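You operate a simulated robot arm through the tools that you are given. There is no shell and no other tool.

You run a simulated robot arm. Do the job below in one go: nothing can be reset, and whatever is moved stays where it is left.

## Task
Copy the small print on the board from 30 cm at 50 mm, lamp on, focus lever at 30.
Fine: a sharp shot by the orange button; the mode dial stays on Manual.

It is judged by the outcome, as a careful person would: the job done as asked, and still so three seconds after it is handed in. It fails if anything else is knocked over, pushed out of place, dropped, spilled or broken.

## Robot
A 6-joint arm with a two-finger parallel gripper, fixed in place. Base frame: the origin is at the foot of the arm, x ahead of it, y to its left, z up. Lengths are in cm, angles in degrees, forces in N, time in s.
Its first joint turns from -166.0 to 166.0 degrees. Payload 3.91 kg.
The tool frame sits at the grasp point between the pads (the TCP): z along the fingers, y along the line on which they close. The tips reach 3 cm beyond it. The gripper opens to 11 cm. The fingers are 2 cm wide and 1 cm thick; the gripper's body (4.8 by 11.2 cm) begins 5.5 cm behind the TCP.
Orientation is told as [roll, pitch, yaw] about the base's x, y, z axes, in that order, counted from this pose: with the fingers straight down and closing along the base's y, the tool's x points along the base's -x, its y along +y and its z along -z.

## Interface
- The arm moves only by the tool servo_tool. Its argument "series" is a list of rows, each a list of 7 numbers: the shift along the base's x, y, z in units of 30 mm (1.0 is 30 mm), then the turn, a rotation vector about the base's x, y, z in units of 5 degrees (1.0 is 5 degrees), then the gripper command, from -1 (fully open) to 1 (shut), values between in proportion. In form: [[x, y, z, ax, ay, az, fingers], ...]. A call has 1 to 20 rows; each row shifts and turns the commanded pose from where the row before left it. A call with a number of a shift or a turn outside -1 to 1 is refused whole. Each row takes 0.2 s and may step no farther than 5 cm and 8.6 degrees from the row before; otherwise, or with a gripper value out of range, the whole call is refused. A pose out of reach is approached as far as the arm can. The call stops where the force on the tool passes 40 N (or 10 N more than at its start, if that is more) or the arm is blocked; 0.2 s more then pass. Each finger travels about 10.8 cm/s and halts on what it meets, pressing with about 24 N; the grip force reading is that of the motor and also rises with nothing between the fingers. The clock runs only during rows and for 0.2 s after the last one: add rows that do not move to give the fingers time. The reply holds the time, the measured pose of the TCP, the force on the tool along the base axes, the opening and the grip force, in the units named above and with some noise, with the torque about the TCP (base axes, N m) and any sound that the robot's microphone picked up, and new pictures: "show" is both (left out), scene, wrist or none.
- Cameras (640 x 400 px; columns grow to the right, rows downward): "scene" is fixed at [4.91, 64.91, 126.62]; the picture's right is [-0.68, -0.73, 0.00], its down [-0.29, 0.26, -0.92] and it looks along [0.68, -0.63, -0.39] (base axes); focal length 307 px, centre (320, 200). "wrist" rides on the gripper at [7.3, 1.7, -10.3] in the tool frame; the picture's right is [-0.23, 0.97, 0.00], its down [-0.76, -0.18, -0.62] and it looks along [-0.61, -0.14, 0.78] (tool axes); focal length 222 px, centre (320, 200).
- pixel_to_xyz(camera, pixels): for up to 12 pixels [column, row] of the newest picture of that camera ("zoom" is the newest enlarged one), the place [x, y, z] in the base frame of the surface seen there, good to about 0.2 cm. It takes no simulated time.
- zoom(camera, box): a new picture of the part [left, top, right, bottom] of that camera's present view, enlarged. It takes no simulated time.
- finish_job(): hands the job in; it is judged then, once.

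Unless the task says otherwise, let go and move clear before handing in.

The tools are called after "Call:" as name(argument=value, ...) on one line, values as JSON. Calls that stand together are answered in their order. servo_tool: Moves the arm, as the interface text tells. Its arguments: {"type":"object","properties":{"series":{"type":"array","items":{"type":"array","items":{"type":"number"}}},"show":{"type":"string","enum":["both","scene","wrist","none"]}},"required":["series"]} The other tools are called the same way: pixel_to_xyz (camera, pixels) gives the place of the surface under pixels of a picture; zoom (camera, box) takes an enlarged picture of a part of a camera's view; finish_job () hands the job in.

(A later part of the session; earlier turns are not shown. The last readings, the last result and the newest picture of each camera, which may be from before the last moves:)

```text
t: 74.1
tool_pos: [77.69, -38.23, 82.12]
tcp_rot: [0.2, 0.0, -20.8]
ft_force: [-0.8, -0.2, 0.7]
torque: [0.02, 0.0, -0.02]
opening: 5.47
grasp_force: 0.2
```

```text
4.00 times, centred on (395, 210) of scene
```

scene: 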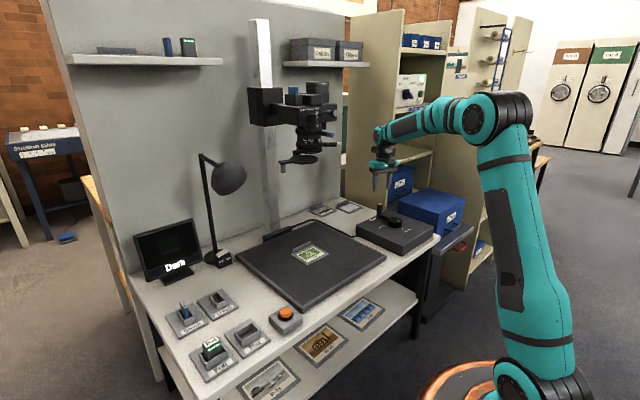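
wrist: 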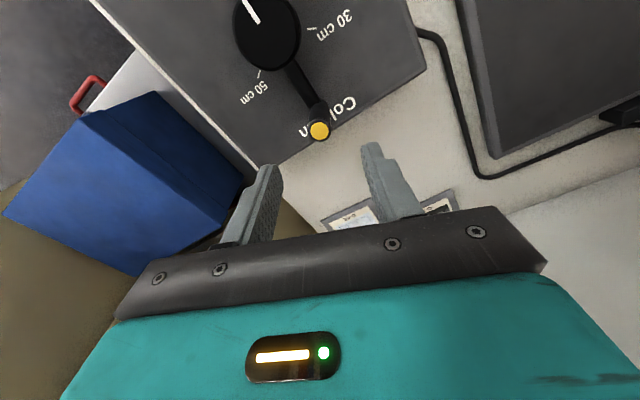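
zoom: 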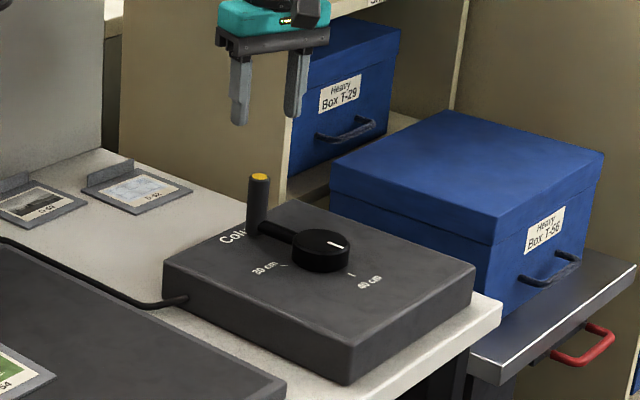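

The open fingers (scene 240/298,90) straddle the handle's line. Descending to grip height.

Call:
servo_tool(series=[[0, 0, -0.5, 0, 0, 0, 0], [0, 0, -0.5, 0, 0, 0, 0], [0, 0, -0.5, 0, 0, 0, 0], [0, 0, -0.5, 0, 0, 0, 0], [0, 0, -0.5, 0, 0, 0, 0], [0, 0, -0.5, 0, 0, 0, 0], [0, 0, -0.5, 0, 0, 0, 0], [0, 0, -0.15, 0, 0, 0, 0], [0, 0, 0, 0, 0, 0, 0]], show="both")

Call:
zoom(camera="scene", box=[340, 180, 450, 260])

```text
t: 76.1
tool_pos: [77.74, -38.22, 71.16]
tcp_rot: [0.1, 0.1, -21.0]
ft_force: [0.0, 0.0, 0.4]
torque: [0.03, 0.0, 0.01]
opening: 5.52
grasp_force: 0.1
```

scene: 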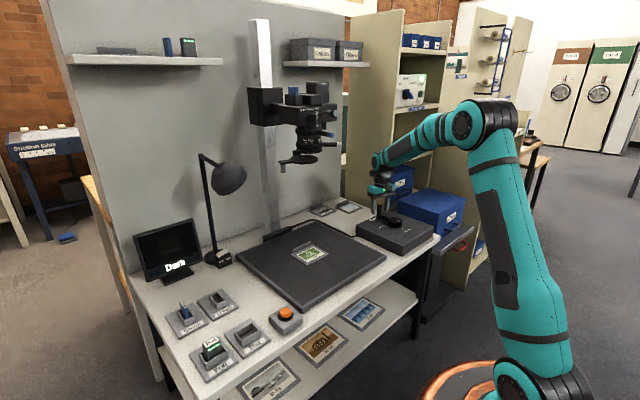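
wrist: 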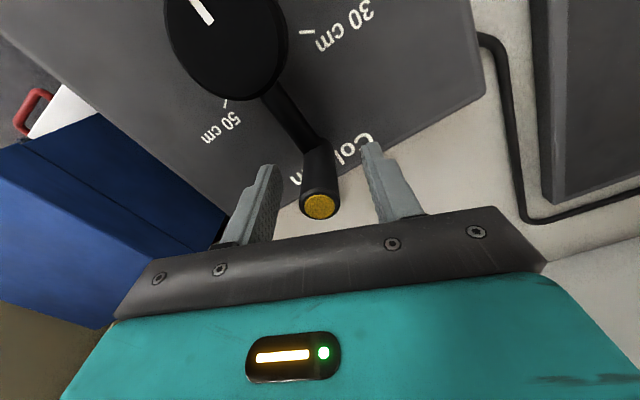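

```text
5.00 times, centred on (395, 220) of scene
```

zoom: 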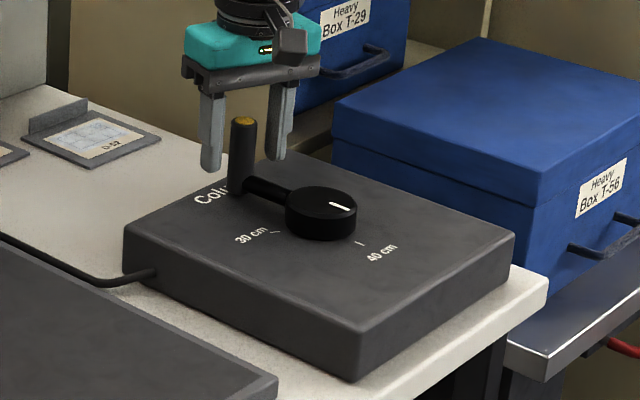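

The handle (320,205) is centred between the fingers. Closing on it.

Call:
servo_tool(series=[[0, 0, 0, 0, 0, 0, 0.4], [0, 0, 0, 0, 0, 0, 1], [0, 0, 0, 0, 0, 0, 1], [0, 0, 0, 0, 0, 0, 1]], show="wrist")

```text
t: 77.1
tool_pos: [77.7, -38.35, 71.3]
tcp_rot: [0.1, -0.1, -20.9]
ft_force: [-3.0, 0.3, -0.1]
torque: [-0.76, 0.45, -0.07]
opening: 2.27
grasp_force: 44.9
```

wrist: 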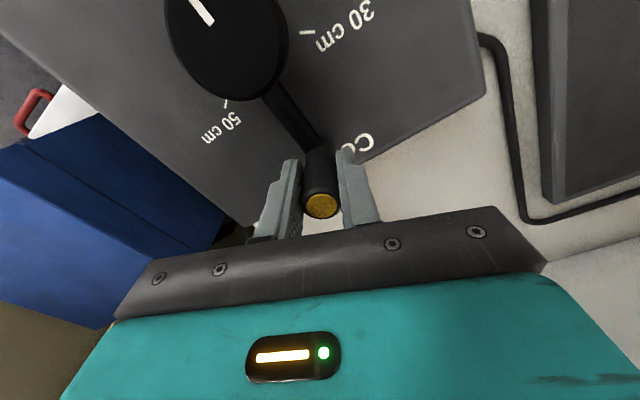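

The handle is gripped (opening 2.27 cm). I'll start the clockwise arc about (69.2, −38.4), the first 45°, and check the forces.

Call:
servo_tool(series=[[-0.024, -0.37, 0, 0, 0, -1, 1], [-0.072, -0.363, 0, 0, 0, -1, 1], [-0.119, -0.351, 0, 0, 0, -1, 1], [-0.164, -0.332, 0, 0, 0, -1, 1], [-0.206, -0.308, 0, 0, 0, -1, 1], [-0.244, -0.279, 0, 0, 0, -1, 1]], show="both")

Call:
zoom(camera="scene", box=[340, 180, 450, 260])

```text
t: 78.5
tool_pos: [75.19, -44.26, 71.21]
tcp_rot: [0.0, 0.1, -51.0]
ft_force: [9.5, -0.9, 2.7]
torque: [0.28, 0.04, -0.23]
opening: 2.27
grasp_force: 45.2
```

scene: 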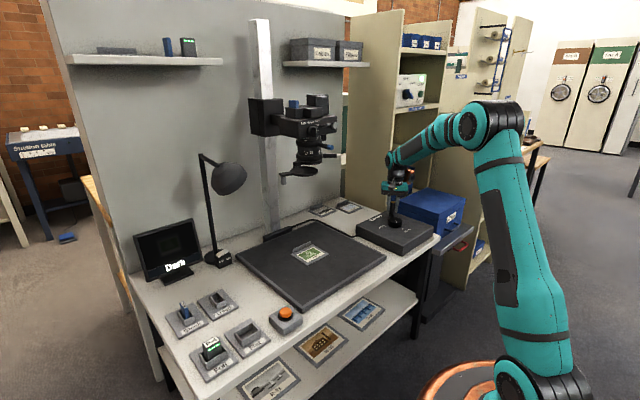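
wrist: 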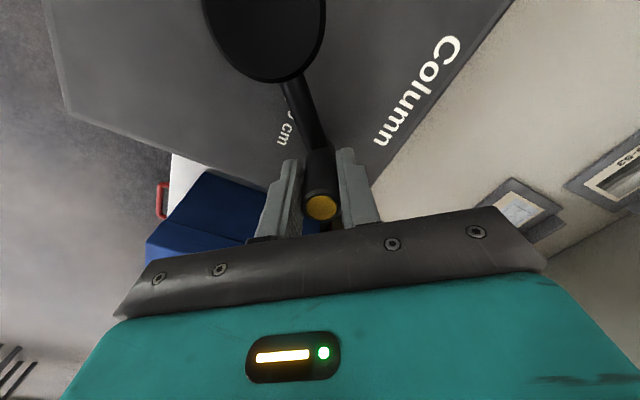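

```text
5.00 times, centred on (395, 220) of scene
```

zoom: 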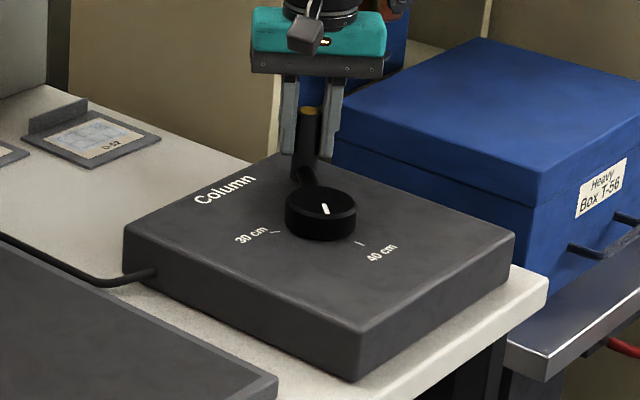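

The camera is coming down the column as the knob turns, and forces are small. Continuing the remaining 75°.

Call:
servo_tool(series=[[-0.279, -0.244, 0, 0, 0, -1, 1], [-0.308, -0.206, 0, 0, 0, -1, 1], [-0.332, -0.164, 0, 0, 0, -1, 1], [-0.351, -0.119, 0, 0, 0, -1, 1], [-0.363, -0.072, 0, 0, 0, -1, 1], [-0.37, -0.024, 0, 0, 0, -1, 1], [-0.37, 0.024, 0, 0, 0, -1, 1], [-0.363, 0.072, 0, 0, 0, -1, 1], [-0.351, 0.119, 0, 0, 0, -1, 1], [0, 0, 0, 0, 0, 0, 1]], show="both")

Call:
zoom(camera="scene", box=[340, 180, 450, 260])

```text
t: 80.7
tool_pos: [66.01, -46.2, 71.12]
tcp_rot: [0.1, 0.1, -95.8]
ft_force: [3.1, 1.8, 9.2]
torque: [-0.15, 0.74, -0.25]
opening: 2.26
grasp_force: 45.0
```

scene: 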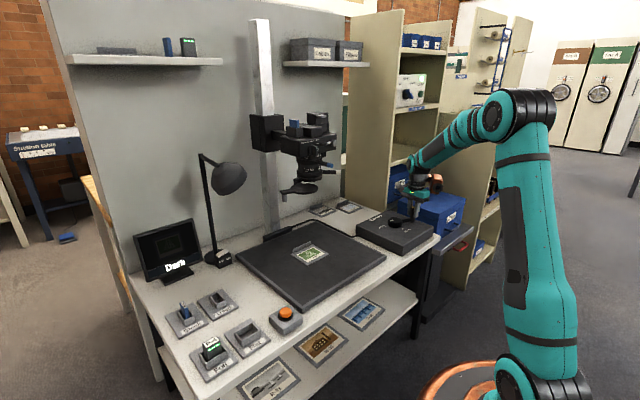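
wrist: 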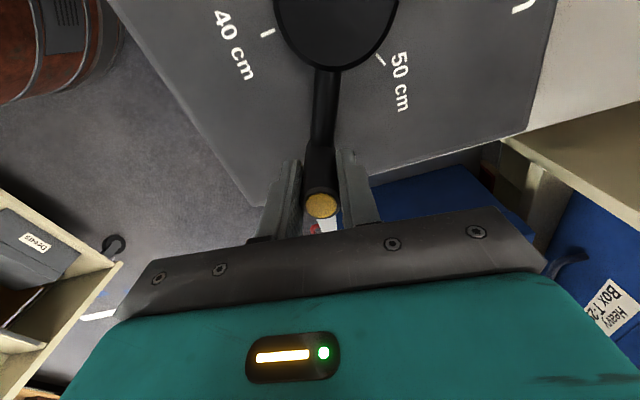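

```text
5.00 times, centred on (395, 220) of scene
```

zoom: 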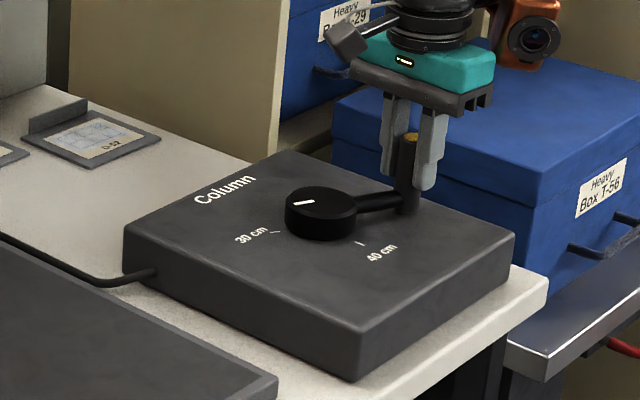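

The pointer is nearly at the 30 cm tick: the handle is at −112° of the 120° needed. I'll do the last 7.5°.

Call:
servo_tool(series=[[-0.17, 0.075, 0, 0, 0, -0.3, 1], [-0.165, 0.09, 0, 0, 0, -0.3, 1], [0, 0, 0, 0, 0, 0, 1]], show="scene")

Call:
zoom(camera="scene", box=[365, 205, 425, 245])

Call:
pixel_to_xyz(camera="zoom", pixels=[[320, 200], [260, 190], [240, 200], [220, 260]])

```text
t: 81.5
tool_pos: [64.96, -45.71, 71.06]
tcp_rot: [0.1, -0.1, -98.9]
ft_force: [28.8, -19.9, 2.9]
torque: [-0.6, 0.6, -0.11]
opening: 2.28
grasp_force: 44.7
```

scene: 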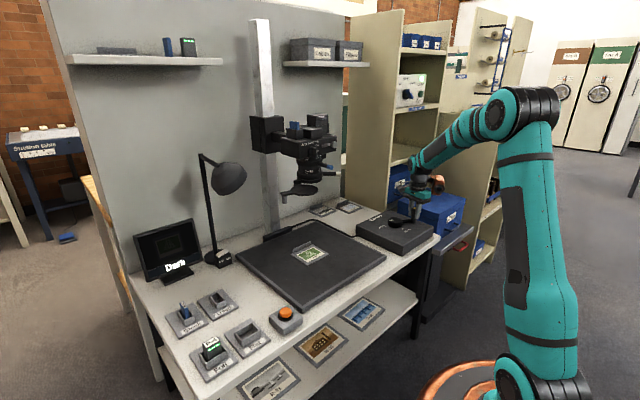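

```text
10.00 times, centred on (395, 225) of scene
```

zoom: 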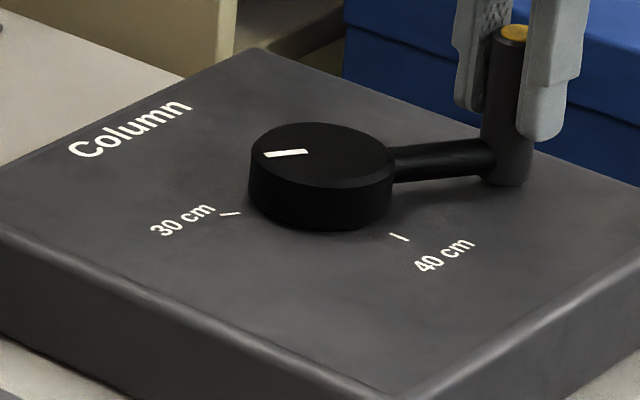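

```text
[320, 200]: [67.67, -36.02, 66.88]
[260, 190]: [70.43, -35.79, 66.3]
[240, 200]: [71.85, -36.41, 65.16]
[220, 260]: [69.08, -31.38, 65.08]
```

The force rose to 35 N exactly at handle angle −120°, an end stop. The pointer (265–307,153) is parallel to the 30 cm tick (221–240,213). I'll relax slightly, release, and lift.

Call:
servo_tool(series=[[0.05, -0.03, 0, 0, 0, 0, 1], [0, 0, 0, 0, 0, 0, 0], [0, 0, 0, 0, 0, 0, 0], [0, 0, 0.5, 0, 0, 0, 0], [0, 0, 0.9, 0, 0, 0, 0], [0, 0, 0.9, 0, 0, 0, 0], [0, 0, 0.9, 0, 0, 0, 0], [0, 0, 0.9, 0, 0, 0, 0], [0, 0, 0, 0, 0, 0, 0]], show="both")

Call:
zoom(camera="scene", box=[365, 205, 425, 245])

Call:
zoom(camera="scene", box=[250, 100, 370, 200])

Call:
zoom(camera="scene", box=[130, 210, 250, 290])

```text
t: 83.5
tool_pos: [65.13, -45.69, 83.64]
tcp_rot: [0.0, 0.1, -98.8]
ft_force: [0.0, -0.7, -0.4]
torque: [0.01, 0.03, -0.01]
opening: 5.52
grasp_force: 0.1
```

scene: 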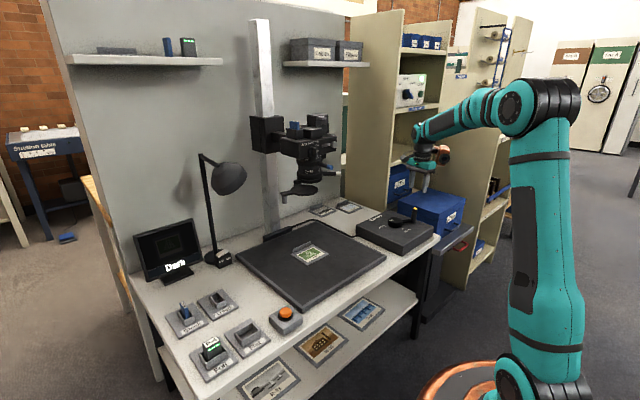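
wrist: 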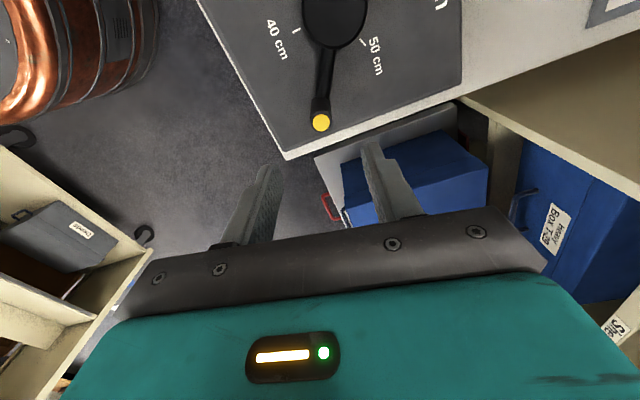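

```text
10.00 times, centred on (395, 225) of scene
```

zoom: 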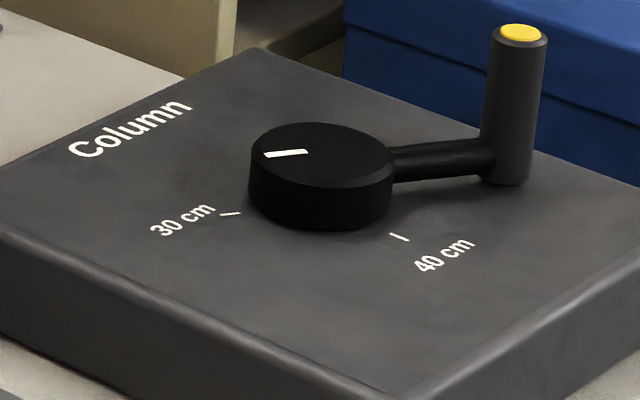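

```text
4.00 times, centred on (310, 150) of scene
```

zoom: 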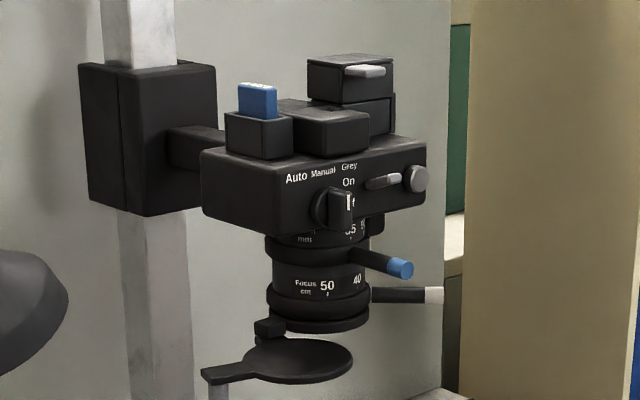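

```text
5.00 times, centred on (190, 250) of scene
```

zoom: 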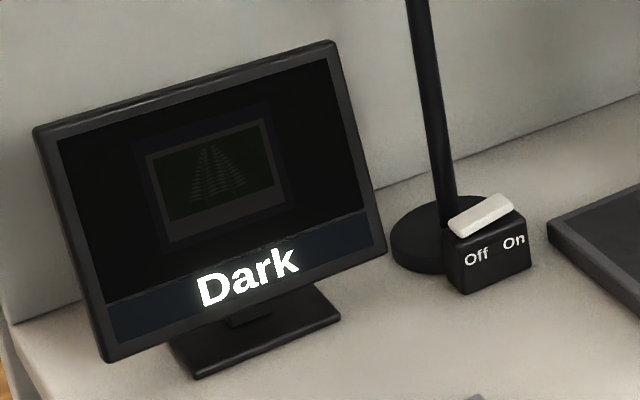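

Column pointer stays on 30 cm, and zoom and focus are unchanged. Next is the lamp rocker: its "On" end (scene ≈ 227,250) stands high, so it's off. I'll map the switch, the lamp head and its surroundings.

Call:
zoom(camera="scene", box=[200, 240, 240, 275])

Call:
pixel_to_xyz(camera="scene", pixels=[[213, 170], [218, 192], [230, 194], [244, 178], [242, 166], [228, 162], [203, 156], [207, 200], [212, 245], [201, 154], [246, 184], [222, 170]])

Call:
pixel_to_xyz(camera="scene", pixels=[[136, 236], [196, 220], [200, 258], [150, 280], [190, 277], [245, 258], [270, 237], [300, 170], [298, 190], [285, 195], [320, 180], [331, 174]])

```text
11.43 times, centred on (220, 258) of scene
```

zoom: 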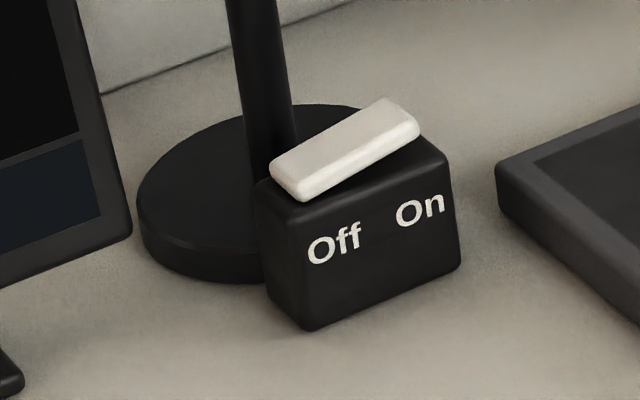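

```text
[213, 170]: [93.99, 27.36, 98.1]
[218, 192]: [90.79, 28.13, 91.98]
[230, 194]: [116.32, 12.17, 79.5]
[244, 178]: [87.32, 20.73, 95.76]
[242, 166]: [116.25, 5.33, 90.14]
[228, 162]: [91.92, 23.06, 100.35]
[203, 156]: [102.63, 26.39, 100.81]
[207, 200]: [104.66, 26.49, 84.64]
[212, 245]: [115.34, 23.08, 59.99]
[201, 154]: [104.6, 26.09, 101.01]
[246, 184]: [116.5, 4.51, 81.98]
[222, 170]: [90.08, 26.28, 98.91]
```

```text
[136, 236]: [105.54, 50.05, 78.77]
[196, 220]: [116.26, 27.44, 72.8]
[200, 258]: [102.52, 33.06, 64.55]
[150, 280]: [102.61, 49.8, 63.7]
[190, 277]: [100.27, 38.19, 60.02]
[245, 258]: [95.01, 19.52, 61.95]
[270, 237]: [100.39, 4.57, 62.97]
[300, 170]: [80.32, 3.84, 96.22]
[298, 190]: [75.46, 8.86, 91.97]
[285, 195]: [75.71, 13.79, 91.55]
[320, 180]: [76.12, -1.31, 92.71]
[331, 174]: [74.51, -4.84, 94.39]
```

I'll query the rocker's ends and the switch block corners from the zoomed view.

Call:
zoom(camera="scene", box=[200, 240, 240, 275])

Call:
pixel_to_xyz(camera="zoom", pixels=[[400, 112], [395, 130], [345, 145], [295, 170], [300, 192], [430, 150], [445, 160], [310, 320], [455, 260], [265, 190], [412, 105], [375, 110]])

```text
11.43 times, centred on (220, 258) of scene
```

zoom: 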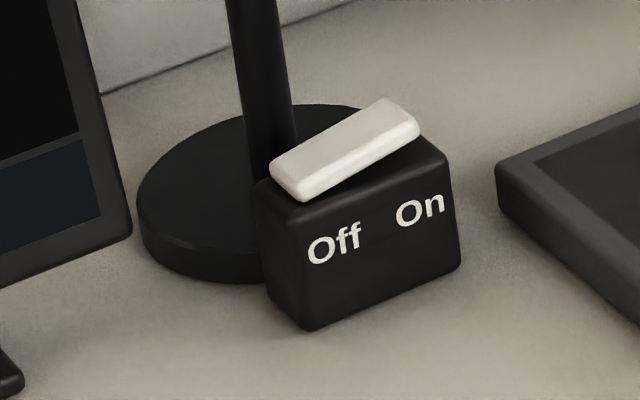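

```text
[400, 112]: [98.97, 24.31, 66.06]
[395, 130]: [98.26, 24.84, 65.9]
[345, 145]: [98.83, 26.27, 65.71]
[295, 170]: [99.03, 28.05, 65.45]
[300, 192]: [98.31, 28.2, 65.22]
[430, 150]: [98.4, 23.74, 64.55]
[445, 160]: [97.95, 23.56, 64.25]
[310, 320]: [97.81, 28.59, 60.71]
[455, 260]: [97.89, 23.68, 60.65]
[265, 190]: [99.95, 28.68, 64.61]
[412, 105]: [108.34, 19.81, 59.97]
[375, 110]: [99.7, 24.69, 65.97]
```

The rocker's On end is at about (99, 24.3, 66.1), beyond straight-down reach and beneath the lamp head, so I'll come in low with a forward-tilted tool. First I'll unwind the yaw and move back to clear space in front.

Call:
servo_tool(series=[[-0.291, 0.46, 0.32, 0, 0, 0.984, 1], [-0.291, 0.46, 0.32, 0, 0, 0.984, 1], [-0.291, 0.46, 0.32, 0, 0, 0.984, 1], [-0.291, 0.46, 0.32, 0, 0, 0.984, 1], [-0.291, 0.46, 0.32, 0, 0, 0.984, 1], [-0.291, 0.46, 0.32, 0, 0, 0.984, 1], [-0.291, 0.46, 0.32, 0, 0, 0.984, 1], [-0.291, 0.46, 0.32, 0, 0, 0.984, 1], [-0.291, 0.46, 0.32, 0, 0, 0.984, 1], [-0.291, 0.46, 0.32, 0, 0, 0.984, 1], [-0.291, 0.46, 0.32, 0, 0, 0.984, 1], [-0.291, 0.46, 0.32, 0, 0, 0.984, 1], [-0.291, 0.46, 0.32, 0, 0, 0.984, 1], [-0.291, 0.46, 0.32, 0, 0, 0.984, 1], [-0.291, 0.46, 0.32, 0, 0, 0.984, 1], [0, 0, 0, 0, 0, 0, 1]], show="none")

```text
t: 86.9
tool_pos: [51.92, -25.02, 97.76]
tcp_rot: [0.1, -0.1, -24.9]
ft_force: [0.5, -0.5, -0.7]
torque: [0.03, 0.03, 0.01]
opening: 0.02
grasp_force: 24.0
```

Tool down, yaw −25°, at (52, −25, 98). Now crossing in front of the stand to the left side at y≈32.

Call:
servo_tool(series=[[0, 1, 0, 0, 0, 0, 1], [0, 1, 0, 0, 0, 0, 1], [0, 1, 0, 0, 0, 0, 1], [0, 1, 0, 0, 0, 0, 1], [0, 1, 0, 0, 0, 0, 1], [0, 1, 0, 0, 0, 0, 1], [0, 1, 0, 0, 0, 0, 1], [0, 1, 0, 0, 0, 0, 1], [0, 1, 0, 0, 0, 0, 1], [0, 1, 0, 0, 0, 0, 1], [0, 1, 0, 0, 0, 0, 1], [0, 1, 0, 0, 0, 0, 1], [0, 1, 0, 0, 0, 0, 1], [0, 1, 0, 0, 0, 0, 1], [0, 1, 0, 0, 0, 0, 1], [0, 1, 0, 0, 0, 0, 1], [0, 1, 0, 0, 0, 0, 1], [0, 1, 0, 0, 0, 0, 1], [0, 1, 0, 0, 0, 0, 1], [0, 0, 0, 0, 0, 0, 1]], show="both")

```text
t: 91.1
tool_pos: [51.91, 32.15, 97.91]
tcp_rot: [0.1, -0.1, -25.1]
ft_force: [-0.5, 0.3, 0.2]
torque: [0.0, -0.02, 0.02]
opening: 0.02
grasp_force: 24.0
```

scene: 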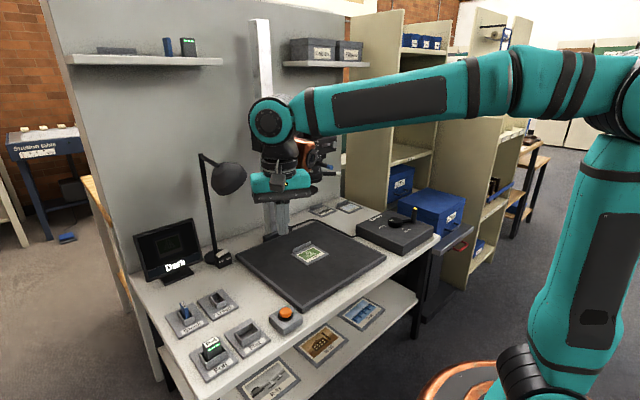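
wrist: 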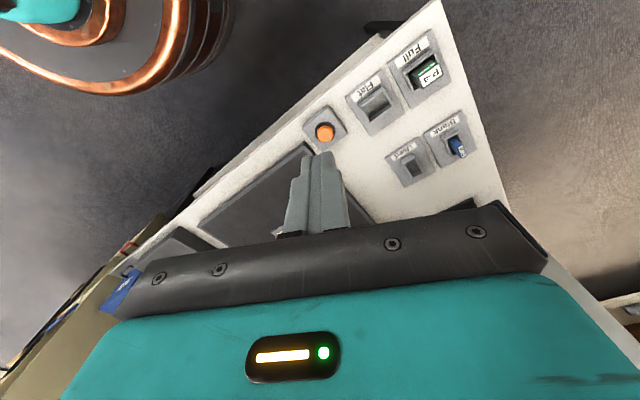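

I'll measure the wrist and forearm on screen to judge clearances under the lamp.

Call:
pixel_to_xyz(camera="scene", pixels=[[268, 120], [272, 150], [280, 182], [310, 110], [400, 98], [480, 82], [400, 80], [400, 122], [255, 185], [310, 190], [250, 120], [290, 140]])

```text
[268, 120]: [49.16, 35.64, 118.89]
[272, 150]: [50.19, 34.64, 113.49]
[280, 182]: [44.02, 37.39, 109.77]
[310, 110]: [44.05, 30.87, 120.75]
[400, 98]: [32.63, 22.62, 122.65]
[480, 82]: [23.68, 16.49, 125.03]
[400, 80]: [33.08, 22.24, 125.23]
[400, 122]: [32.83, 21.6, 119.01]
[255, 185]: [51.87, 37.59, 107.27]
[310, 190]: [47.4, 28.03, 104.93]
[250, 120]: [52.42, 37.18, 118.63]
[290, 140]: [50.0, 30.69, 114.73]
```

The wrist centre is about 21 cm behind the TCP and the forearm radius is about 4 cm, so the planned approach (tool 50° forward, yaw −25°) clears the lamp head (z≥91) and the disc handle. I'll tilt and move to the start of the approach line.

Call:
servo_tool(series=[[0.457, 0.255, -0.66, -0.4226, -0.906, 0, 1], [0.457, 0.255, -0.66, -0.4226, -0.906, 0, 1], [0.457, 0.255, -0.66, -0.4226, -0.906, 0, 1], [0.457, 0.255, -0.66, -0.4226, -0.906, 0, 1], [0.457, 0.255, -0.66, -0.4226, -0.906, 0, 1], [0.457, 0.255, -0.66, -0.4226, -0.906, 0, 1], [0.457, 0.255, -0.66, -0.4226, -0.906, 0, 1], [0.457, 0.255, -0.66, -0.4226, -0.906, 0, 1], [0.457, 0.255, -0.66, -0.4226, -0.906, 0, 1], [0.457, 0.255, -0.66, -0.4226, -0.906, 0, 1], [0, 0, 0, 0, 0, 0, 1]], show="both")

```text
t: 93.5
tool_pos: [65.66, 39.86, 78.09]
tcp_rot: [0.1, -50.0, -25.2]
ft_force: [0.5, -0.7, 0.5]
torque: [-0.02, -0.02, 0.0]
opening: 0.02
grasp_force: 24.3
```

scene: 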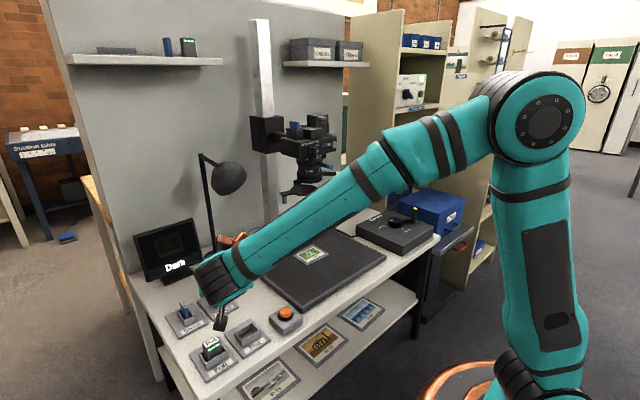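
wrist: 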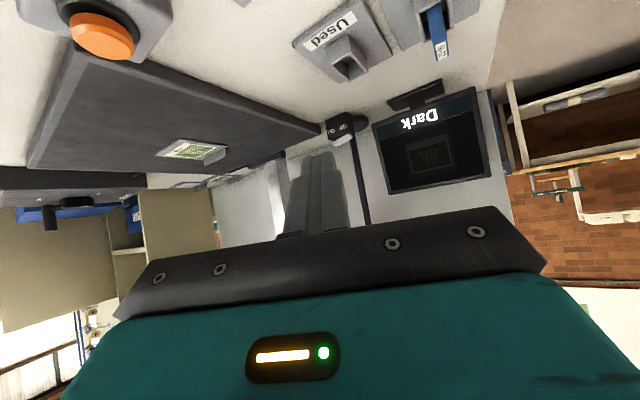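

On the approach line; the switch is visible at (345,128) in the wrist view past the fingers. Advancing two-thirds of the way.

Call:
servo_tool(series=[[0.88, -0.41, -0.05, 0, 0, 0, 1], [0.88, -0.41, -0.05, 0, 0, 0, 1], [0.88, -0.41, -0.05, 0, 0, 0, 1], [0.88, -0.41, -0.05, 0, 0, 0, 1], [0.88, -0.41, -0.05, 0, 0, 0, 1], [0.88, -0.41, -0.05, 0, 0, 0, 1], [0.88, -0.41, -0.05, 0, 0, 0, 1], [0, 0, 0, 0, 0, 0, 1]], show="both")

Call:
zoom(camera="scene", box=[180, 140, 320, 280])

```text
t: 95.3
tool_pos: [84.31, 31.17, 76.77]
tcp_rot: [0.2, -49.9, -25.1]
ft_force: [0.0, 0.1, 0.0]
torque: [0.0, -0.03, -0.01]
opening: 0.0
grasp_force: 24.1
```

scene: 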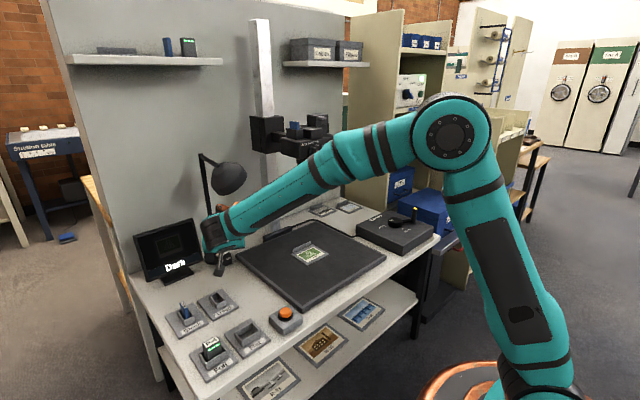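
wrist: 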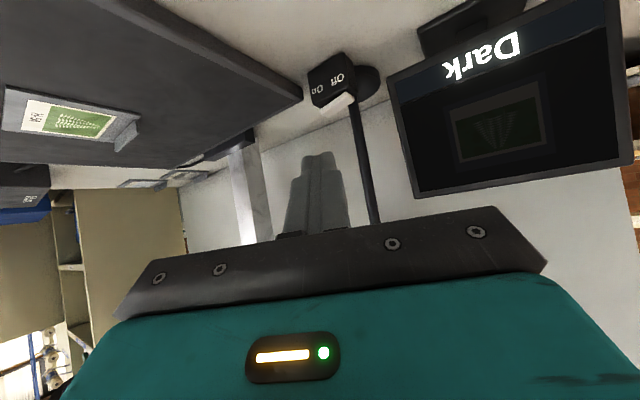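

```text
2.86 times, centred on (250, 210) of scene
```

zoom: 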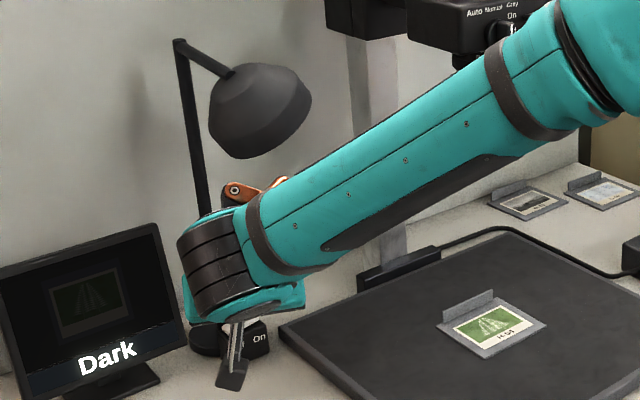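

The wrist is approaching the lamp head region, so I'll check the heights of the wrist's protruding parts against the lamp.

Call:
pixel_to_xyz(camera="scene", pixels=[[222, 207], [229, 205], [235, 203], [226, 210], [240, 200], [250, 195], [260, 189], [230, 215], [218, 220], [215, 250], [228, 195], [222, 193]])

Call:
zoom(camera="scene", box=[195, 150, 275, 280])

```text
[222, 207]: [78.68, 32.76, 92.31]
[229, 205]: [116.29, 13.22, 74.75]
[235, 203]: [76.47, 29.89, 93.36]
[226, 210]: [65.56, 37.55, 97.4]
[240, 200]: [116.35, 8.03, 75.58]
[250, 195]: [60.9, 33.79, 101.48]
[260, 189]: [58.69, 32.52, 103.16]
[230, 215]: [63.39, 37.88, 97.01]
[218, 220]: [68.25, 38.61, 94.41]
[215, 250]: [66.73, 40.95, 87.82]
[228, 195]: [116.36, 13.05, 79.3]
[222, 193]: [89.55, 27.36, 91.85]
```

```text
3.08 times, centred on (235, 215) of scene
```

zoom: 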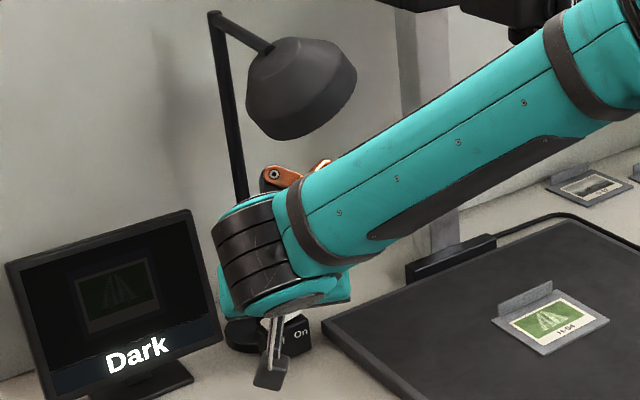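

The orange module on the wrist sits about 17 cm above the TCP, so I must lower to z≈70 before going under the lamp rim (z≈91.3). I'll check the trays and cards beneath first.

Call:
pixel_to_xyz(camera="scene", pixels=[[184, 303], [186, 312], [172, 320], [205, 320], [215, 297], [235, 305], [218, 303], [212, 340], [211, 352], [245, 335], [286, 309], [270, 318]])

```text
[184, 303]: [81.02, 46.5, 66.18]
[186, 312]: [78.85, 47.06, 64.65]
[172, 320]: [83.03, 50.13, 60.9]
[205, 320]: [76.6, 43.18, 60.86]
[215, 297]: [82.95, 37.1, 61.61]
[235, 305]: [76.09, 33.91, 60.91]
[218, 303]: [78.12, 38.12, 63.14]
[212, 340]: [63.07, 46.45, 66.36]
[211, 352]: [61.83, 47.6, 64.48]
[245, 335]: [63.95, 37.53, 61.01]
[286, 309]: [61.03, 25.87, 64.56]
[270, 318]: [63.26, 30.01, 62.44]
```

Everything beneath is low (Used tray z≈63, card z≈66.5 well to the side). I'll add 5° tilt, lower to z≈70.3, then slide forward under the lamp.

Call:
servo_tool(series=[[0, 0, -0.72, -0.4226, -0.906, 0, 1], [0, 0, -0.72, 0, 0, 0, 1], [0, 0, -0.72, 0, 0, 0, 1], [0.7, -0.33, 0, 0, 0, 0, 1], [0.7, -0.33, 0, 0, 0, 0, 1], [0.7, -0.33, 0, 0, 0, 0, 1], [0.7, -0.33, 0, 0, 0, 0, 1], [0, 0, 0, 0, 0, 0, 1]], show="both")

Call:
zoom(camera="scene", box=[180, 150, 300, 280])

```text
t: 97.1
tool_pos: [92.62, 27.09, 70.45]
tcp_rot: [0.1, -55.0, -25.1]
ft_force: [-0.1, -0.4, 0.3]
torque: [0.0, 0.02, 0.05]
opening: 0.0
grasp_force: 23.7
```

scene: 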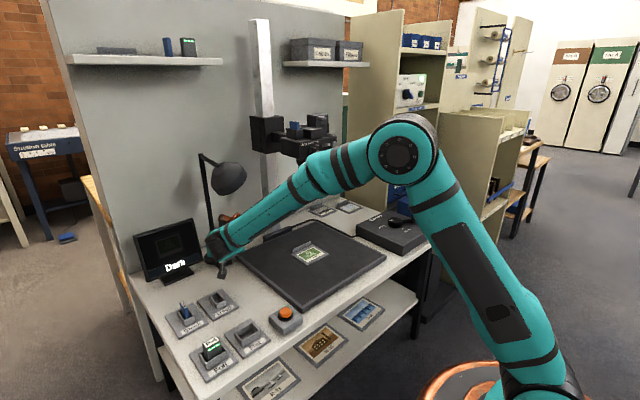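
wrist: 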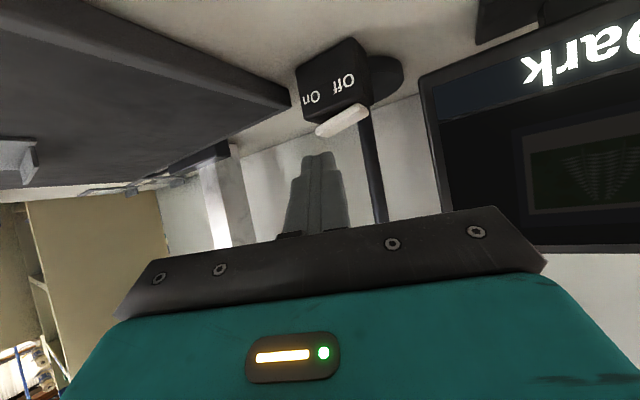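

```text
3.08 times, centred on (240, 215) of scene
```

zoom: 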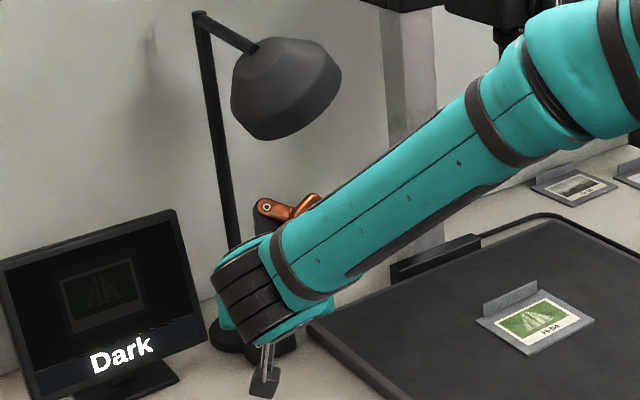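

The orange module has ample room below the lamp, and the rocker is just ahead (342,120). I'll advance the last 4.5 cm.

Call:
servo_tool(series=[[0.5, -0.22, 0, 0, 0, 0, 1], [0.5, -0.22, 0, 0, 0, 0, 1], [0.5, -0.22, 0, 0, 0, 0, 1], [0, 0, 0, 0, 0, 0, 1]], show="both")

Call:
zoom(camera="wrist", box=[260, 60, 400, 200])

Call:
zoom(camera="scene", box=[190, 160, 290, 280])

```text
t: 98.1
tool_pos: [97.17, 25.18, 70.47]
tcp_rot: [0.1, -54.9, -25.0]
ft_force: [-0.1, 0.3, -0.9]
torque: [0.02, -0.01, 0.02]
opening: 0.02
grasp_force: 24.4
```

scene: 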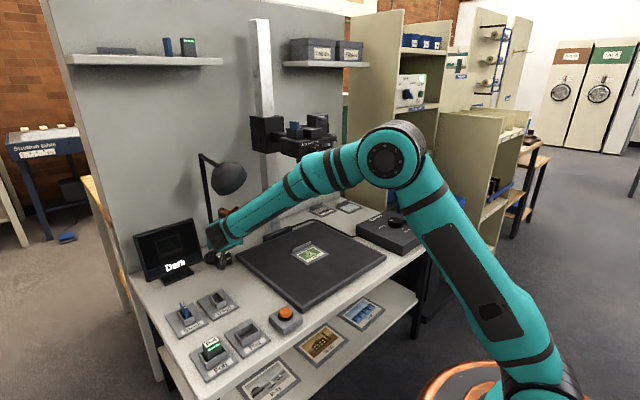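
wrist: 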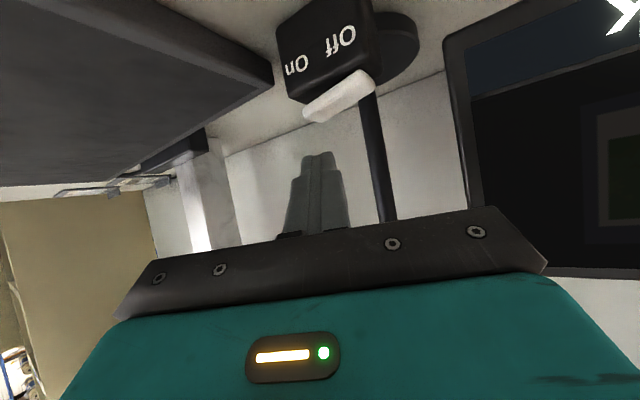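

```text
2.86 times, centred on (330, 130) of wrist
```

zoom: 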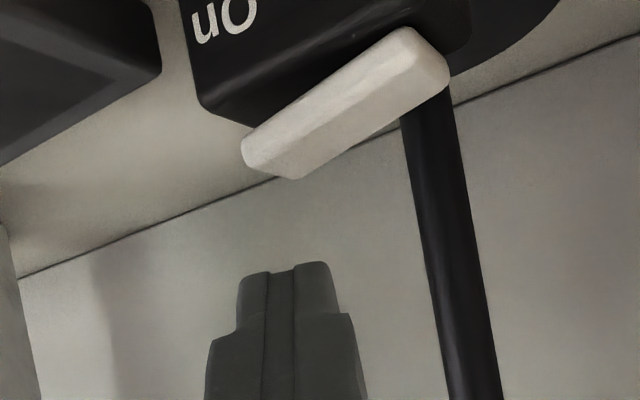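

```text
3.33 times, centred on (240, 220) of scene
```

zoom: 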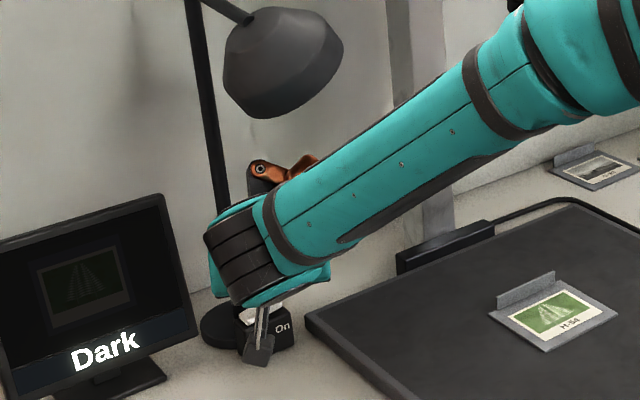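

The finger tip is right above the rocker's On end, with about 2 cm of gap. Pressing down gently.

Call:
servo_tool(series=[[0, 0, -0.2, 0, 0, 0, 1], [0, 0, -0.2, 0, 0, 0, 1], [0, 0, -0.15, 0, 0, 0, 1], [0, 0, -0.12, 0, 0, 0, 1], [0, 0, -0.12, 0, 0, 0, 1], [0, 0, -0.1, 0, 0, 0, 1]], show="both")

Call:
zoom(camera="scene", box=[130, 160, 290, 290])

```text
t: 99.5
tool_pos: [97.02, 25.15, 67.89]
tcp_rot: [0.2, -55.1, -25.3]
ft_force: [0.1, -1.3, 9.1]
torque: [-0.04, -0.21, -0.03]
opening: 0.0
grasp_force: 24.0
```

scene: 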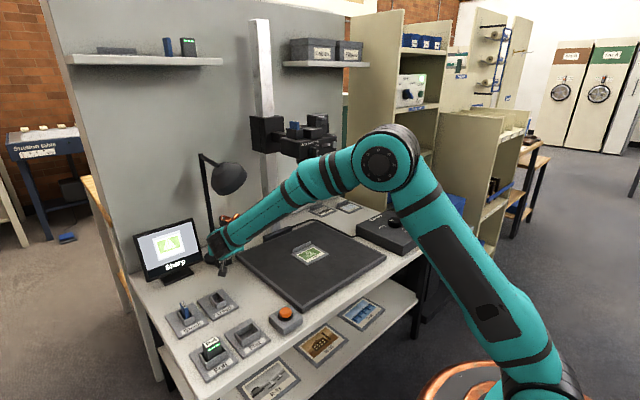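
wrist: 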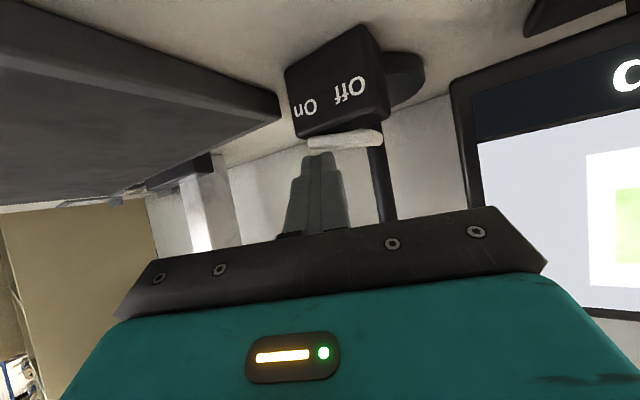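

```text
3.08 times, centred on (210, 225) of scene
```

zoom: 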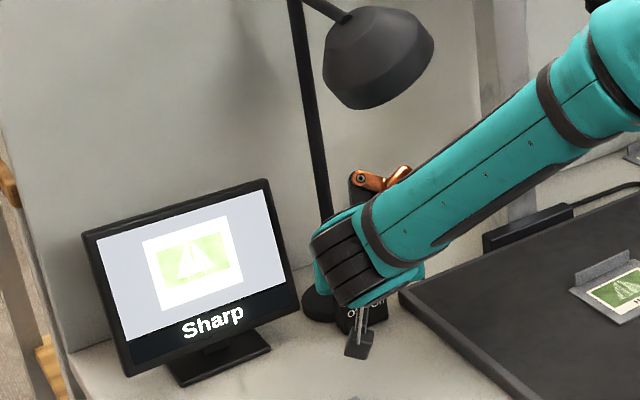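

The lamp is on and the monitor reads "Sharp". The rocker looks about level, so I'll press slightly further to seat it fully.

Call:
servo_tool(series=[[0, 0, -0.1, 0, 0, 0, 1], [0, 0, -0.1, 0, 0, 0, 1], [0, 0, 0, 0, 0, 0, 1]], show="wrist")

Call:
zoom(camera="wrist", box=[260, 60, 400, 200])

```text
t: 100.1
tool_pos: [97.18, 25.16, 67.94]
tcp_rot: [0.5, -55.2, -25.6]
ft_force: [-11.2, -3.2, 14.8]
torque: [-0.09, -0.04, -0.07]
opening: 0.01
grasp_force: 24.0
stopped in row 2: the force on the tool passed its limit at 43 N (the readings are from after the stop); the commanded pose is now the measured one
```

wrist: 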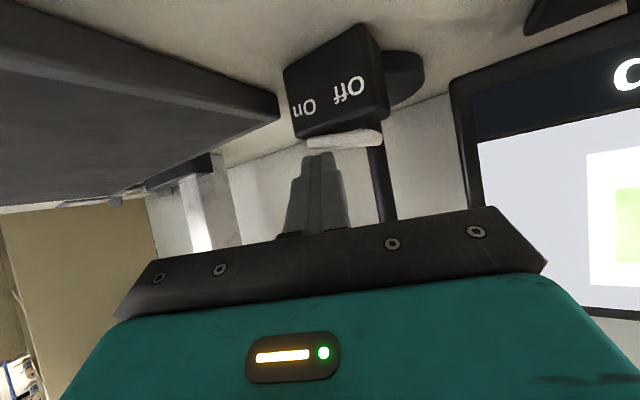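

```text
2.86 times, centred on (330, 130) of wrist
```

zoom: 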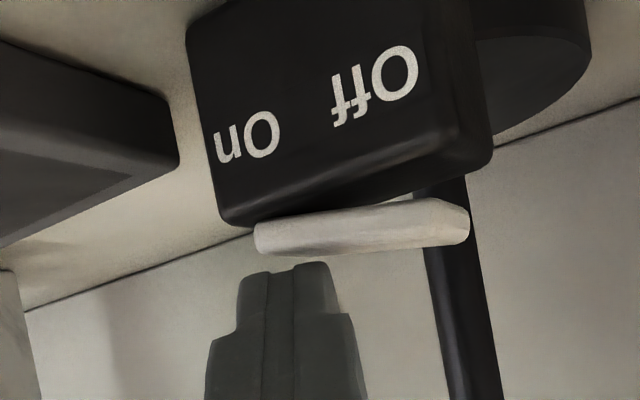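

The push bottomed out, and the rocker's On end is now flush with the block while the Off end is raised. I'll lift off and retreat along the same line.

Call:
servo_tool(series=[[0, 0, 0.3, 0, 0, 0, 1], [0, 0, 0.4, 0, 0, 0, 1], [-0.7, 0.33, 0, 0, 0, 0, 1], [-0.7, 0.33, 0, 0, 0, 0, 1], [-0.7, 0.33, 0, 0, 0, 0, 1], [-0.7, 0.33, 0, 0, 0, 0, 1], [-0.7, 0.33, 0, 0, 0, 0, 1], [-0.7, 0.33, 0, 0, 0, 0, 1], [-0.8, 0.37, 0.3, 0, 0, 0, 1], [-0.8, 0.37, 0.5, 0, 0, 0, 1], [-0.8, 0.37, 0.6, 0, 0, 0, 1], [-0.8, 0.37, 0.6, 0, 0, 0, 1], [0, 0, 0, 0, 0, 0, 1]], show="both")

Call:
zoom(camera="scene", box=[130, 200, 250, 290])

Call:
zoom(camera="scene", box=[240, 90, 360, 200])

```text
t: 102.9
tool_pos: [74.9, 35.59, 75.74]
tcp_rot: [0.5, -55.2, -25.4]
ft_force: [-0.5, -0.5, 0.3]
torque: [0.03, -0.03, -0.01]
opening: 0.03
grasp_force: 24.0
```

scene: 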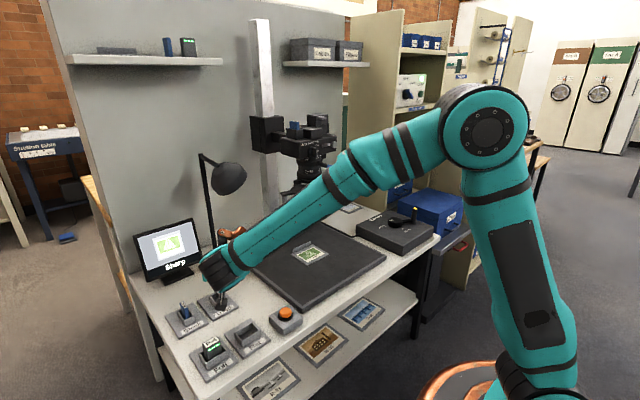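
wrist: 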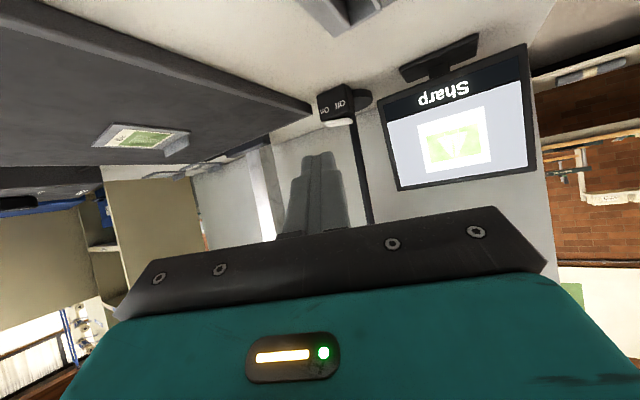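

```text
4.44 times, centred on (190, 245) of scene
```

zoom: 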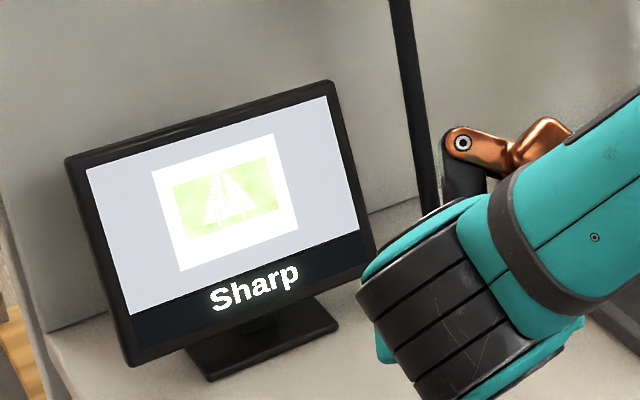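

```text
3.64 times, centred on (300, 145) of scene
```

zoom: 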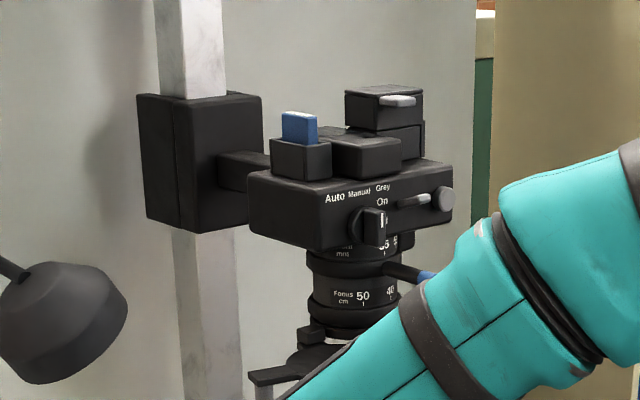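

The monitor reads "Sharp" with the print framed. Now I'll bring the tool vertical and move above the orange button at about (61, 26, 64.6).

Call:
servo_tool(series=[[-0.42, -0.1, 0.5, 0.4226, 0.906, 0, 1], [-0.42, -0.29, 0.5, 0.4226, 0.906, 0, 1], [-0.42, -0.29, 0.5, 0.4226, 0.906, 0, 1], [-0.42, -0.29, 0.5, 0.4226, 0.906, 0, 1], [-0.42, -0.29, 0.4, 0.4226, 0.906, 0, 1], [-0.42, -0.29, 0.4, 0.4226, 0.906, 0, 1], [-0.42, -0.29, 0.3, 0.4226, 0.906, 0, 1], [-0.42, -0.29, 0.3, 0.4226, 0.906, 0, 1], [-0.42, -0.29, 0.3, 0.4226, 0.906, 0, 1], [-0.42, -0.4, 0.3, 0.4226, 0.906, 0, 1], [-0.42, -0.4, 0.3, 0.4226, 0.906, 0, 1], [0, 0, 0, 0, 0, 0, 1]], show="both")

Call:
zoom(camera="scene", box=[260, 295, 310, 335])

Call:
pixel_to_xyz(camera="zoom", pixels=[[320, 130], [330, 100], [270, 130], [390, 130], [330, 150], [330, 180], [200, 230], [450, 200], [320, 230], [330, 115]])

```text
t: 105.5
tool_pos: [61.23, 26.03, 88.58]
tcp_rot: [0.1, -0.2, -25.2]
ft_force: [-0.3, 0.5, -1.1]
torque: [0.01, 0.01, 0.01]
opening: 0.0
grasp_force: 24.1
```

scene: 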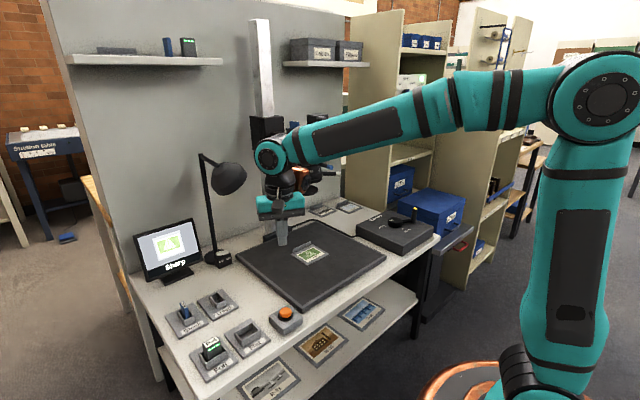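
wrist: 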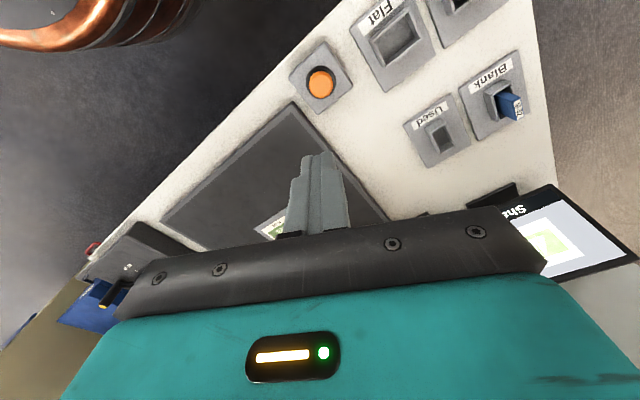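

```text
10.00 times, centred on (285, 315) of scene
```

zoom: 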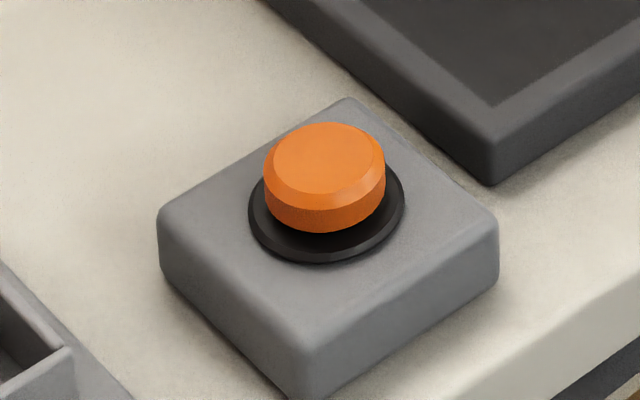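

```text
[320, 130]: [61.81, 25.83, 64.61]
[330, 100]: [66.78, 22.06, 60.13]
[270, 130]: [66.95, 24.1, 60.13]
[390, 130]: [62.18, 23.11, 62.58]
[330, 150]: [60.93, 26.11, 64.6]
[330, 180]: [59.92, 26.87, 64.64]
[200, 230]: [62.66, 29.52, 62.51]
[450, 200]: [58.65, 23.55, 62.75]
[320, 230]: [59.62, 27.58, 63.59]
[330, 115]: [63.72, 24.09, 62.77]
```

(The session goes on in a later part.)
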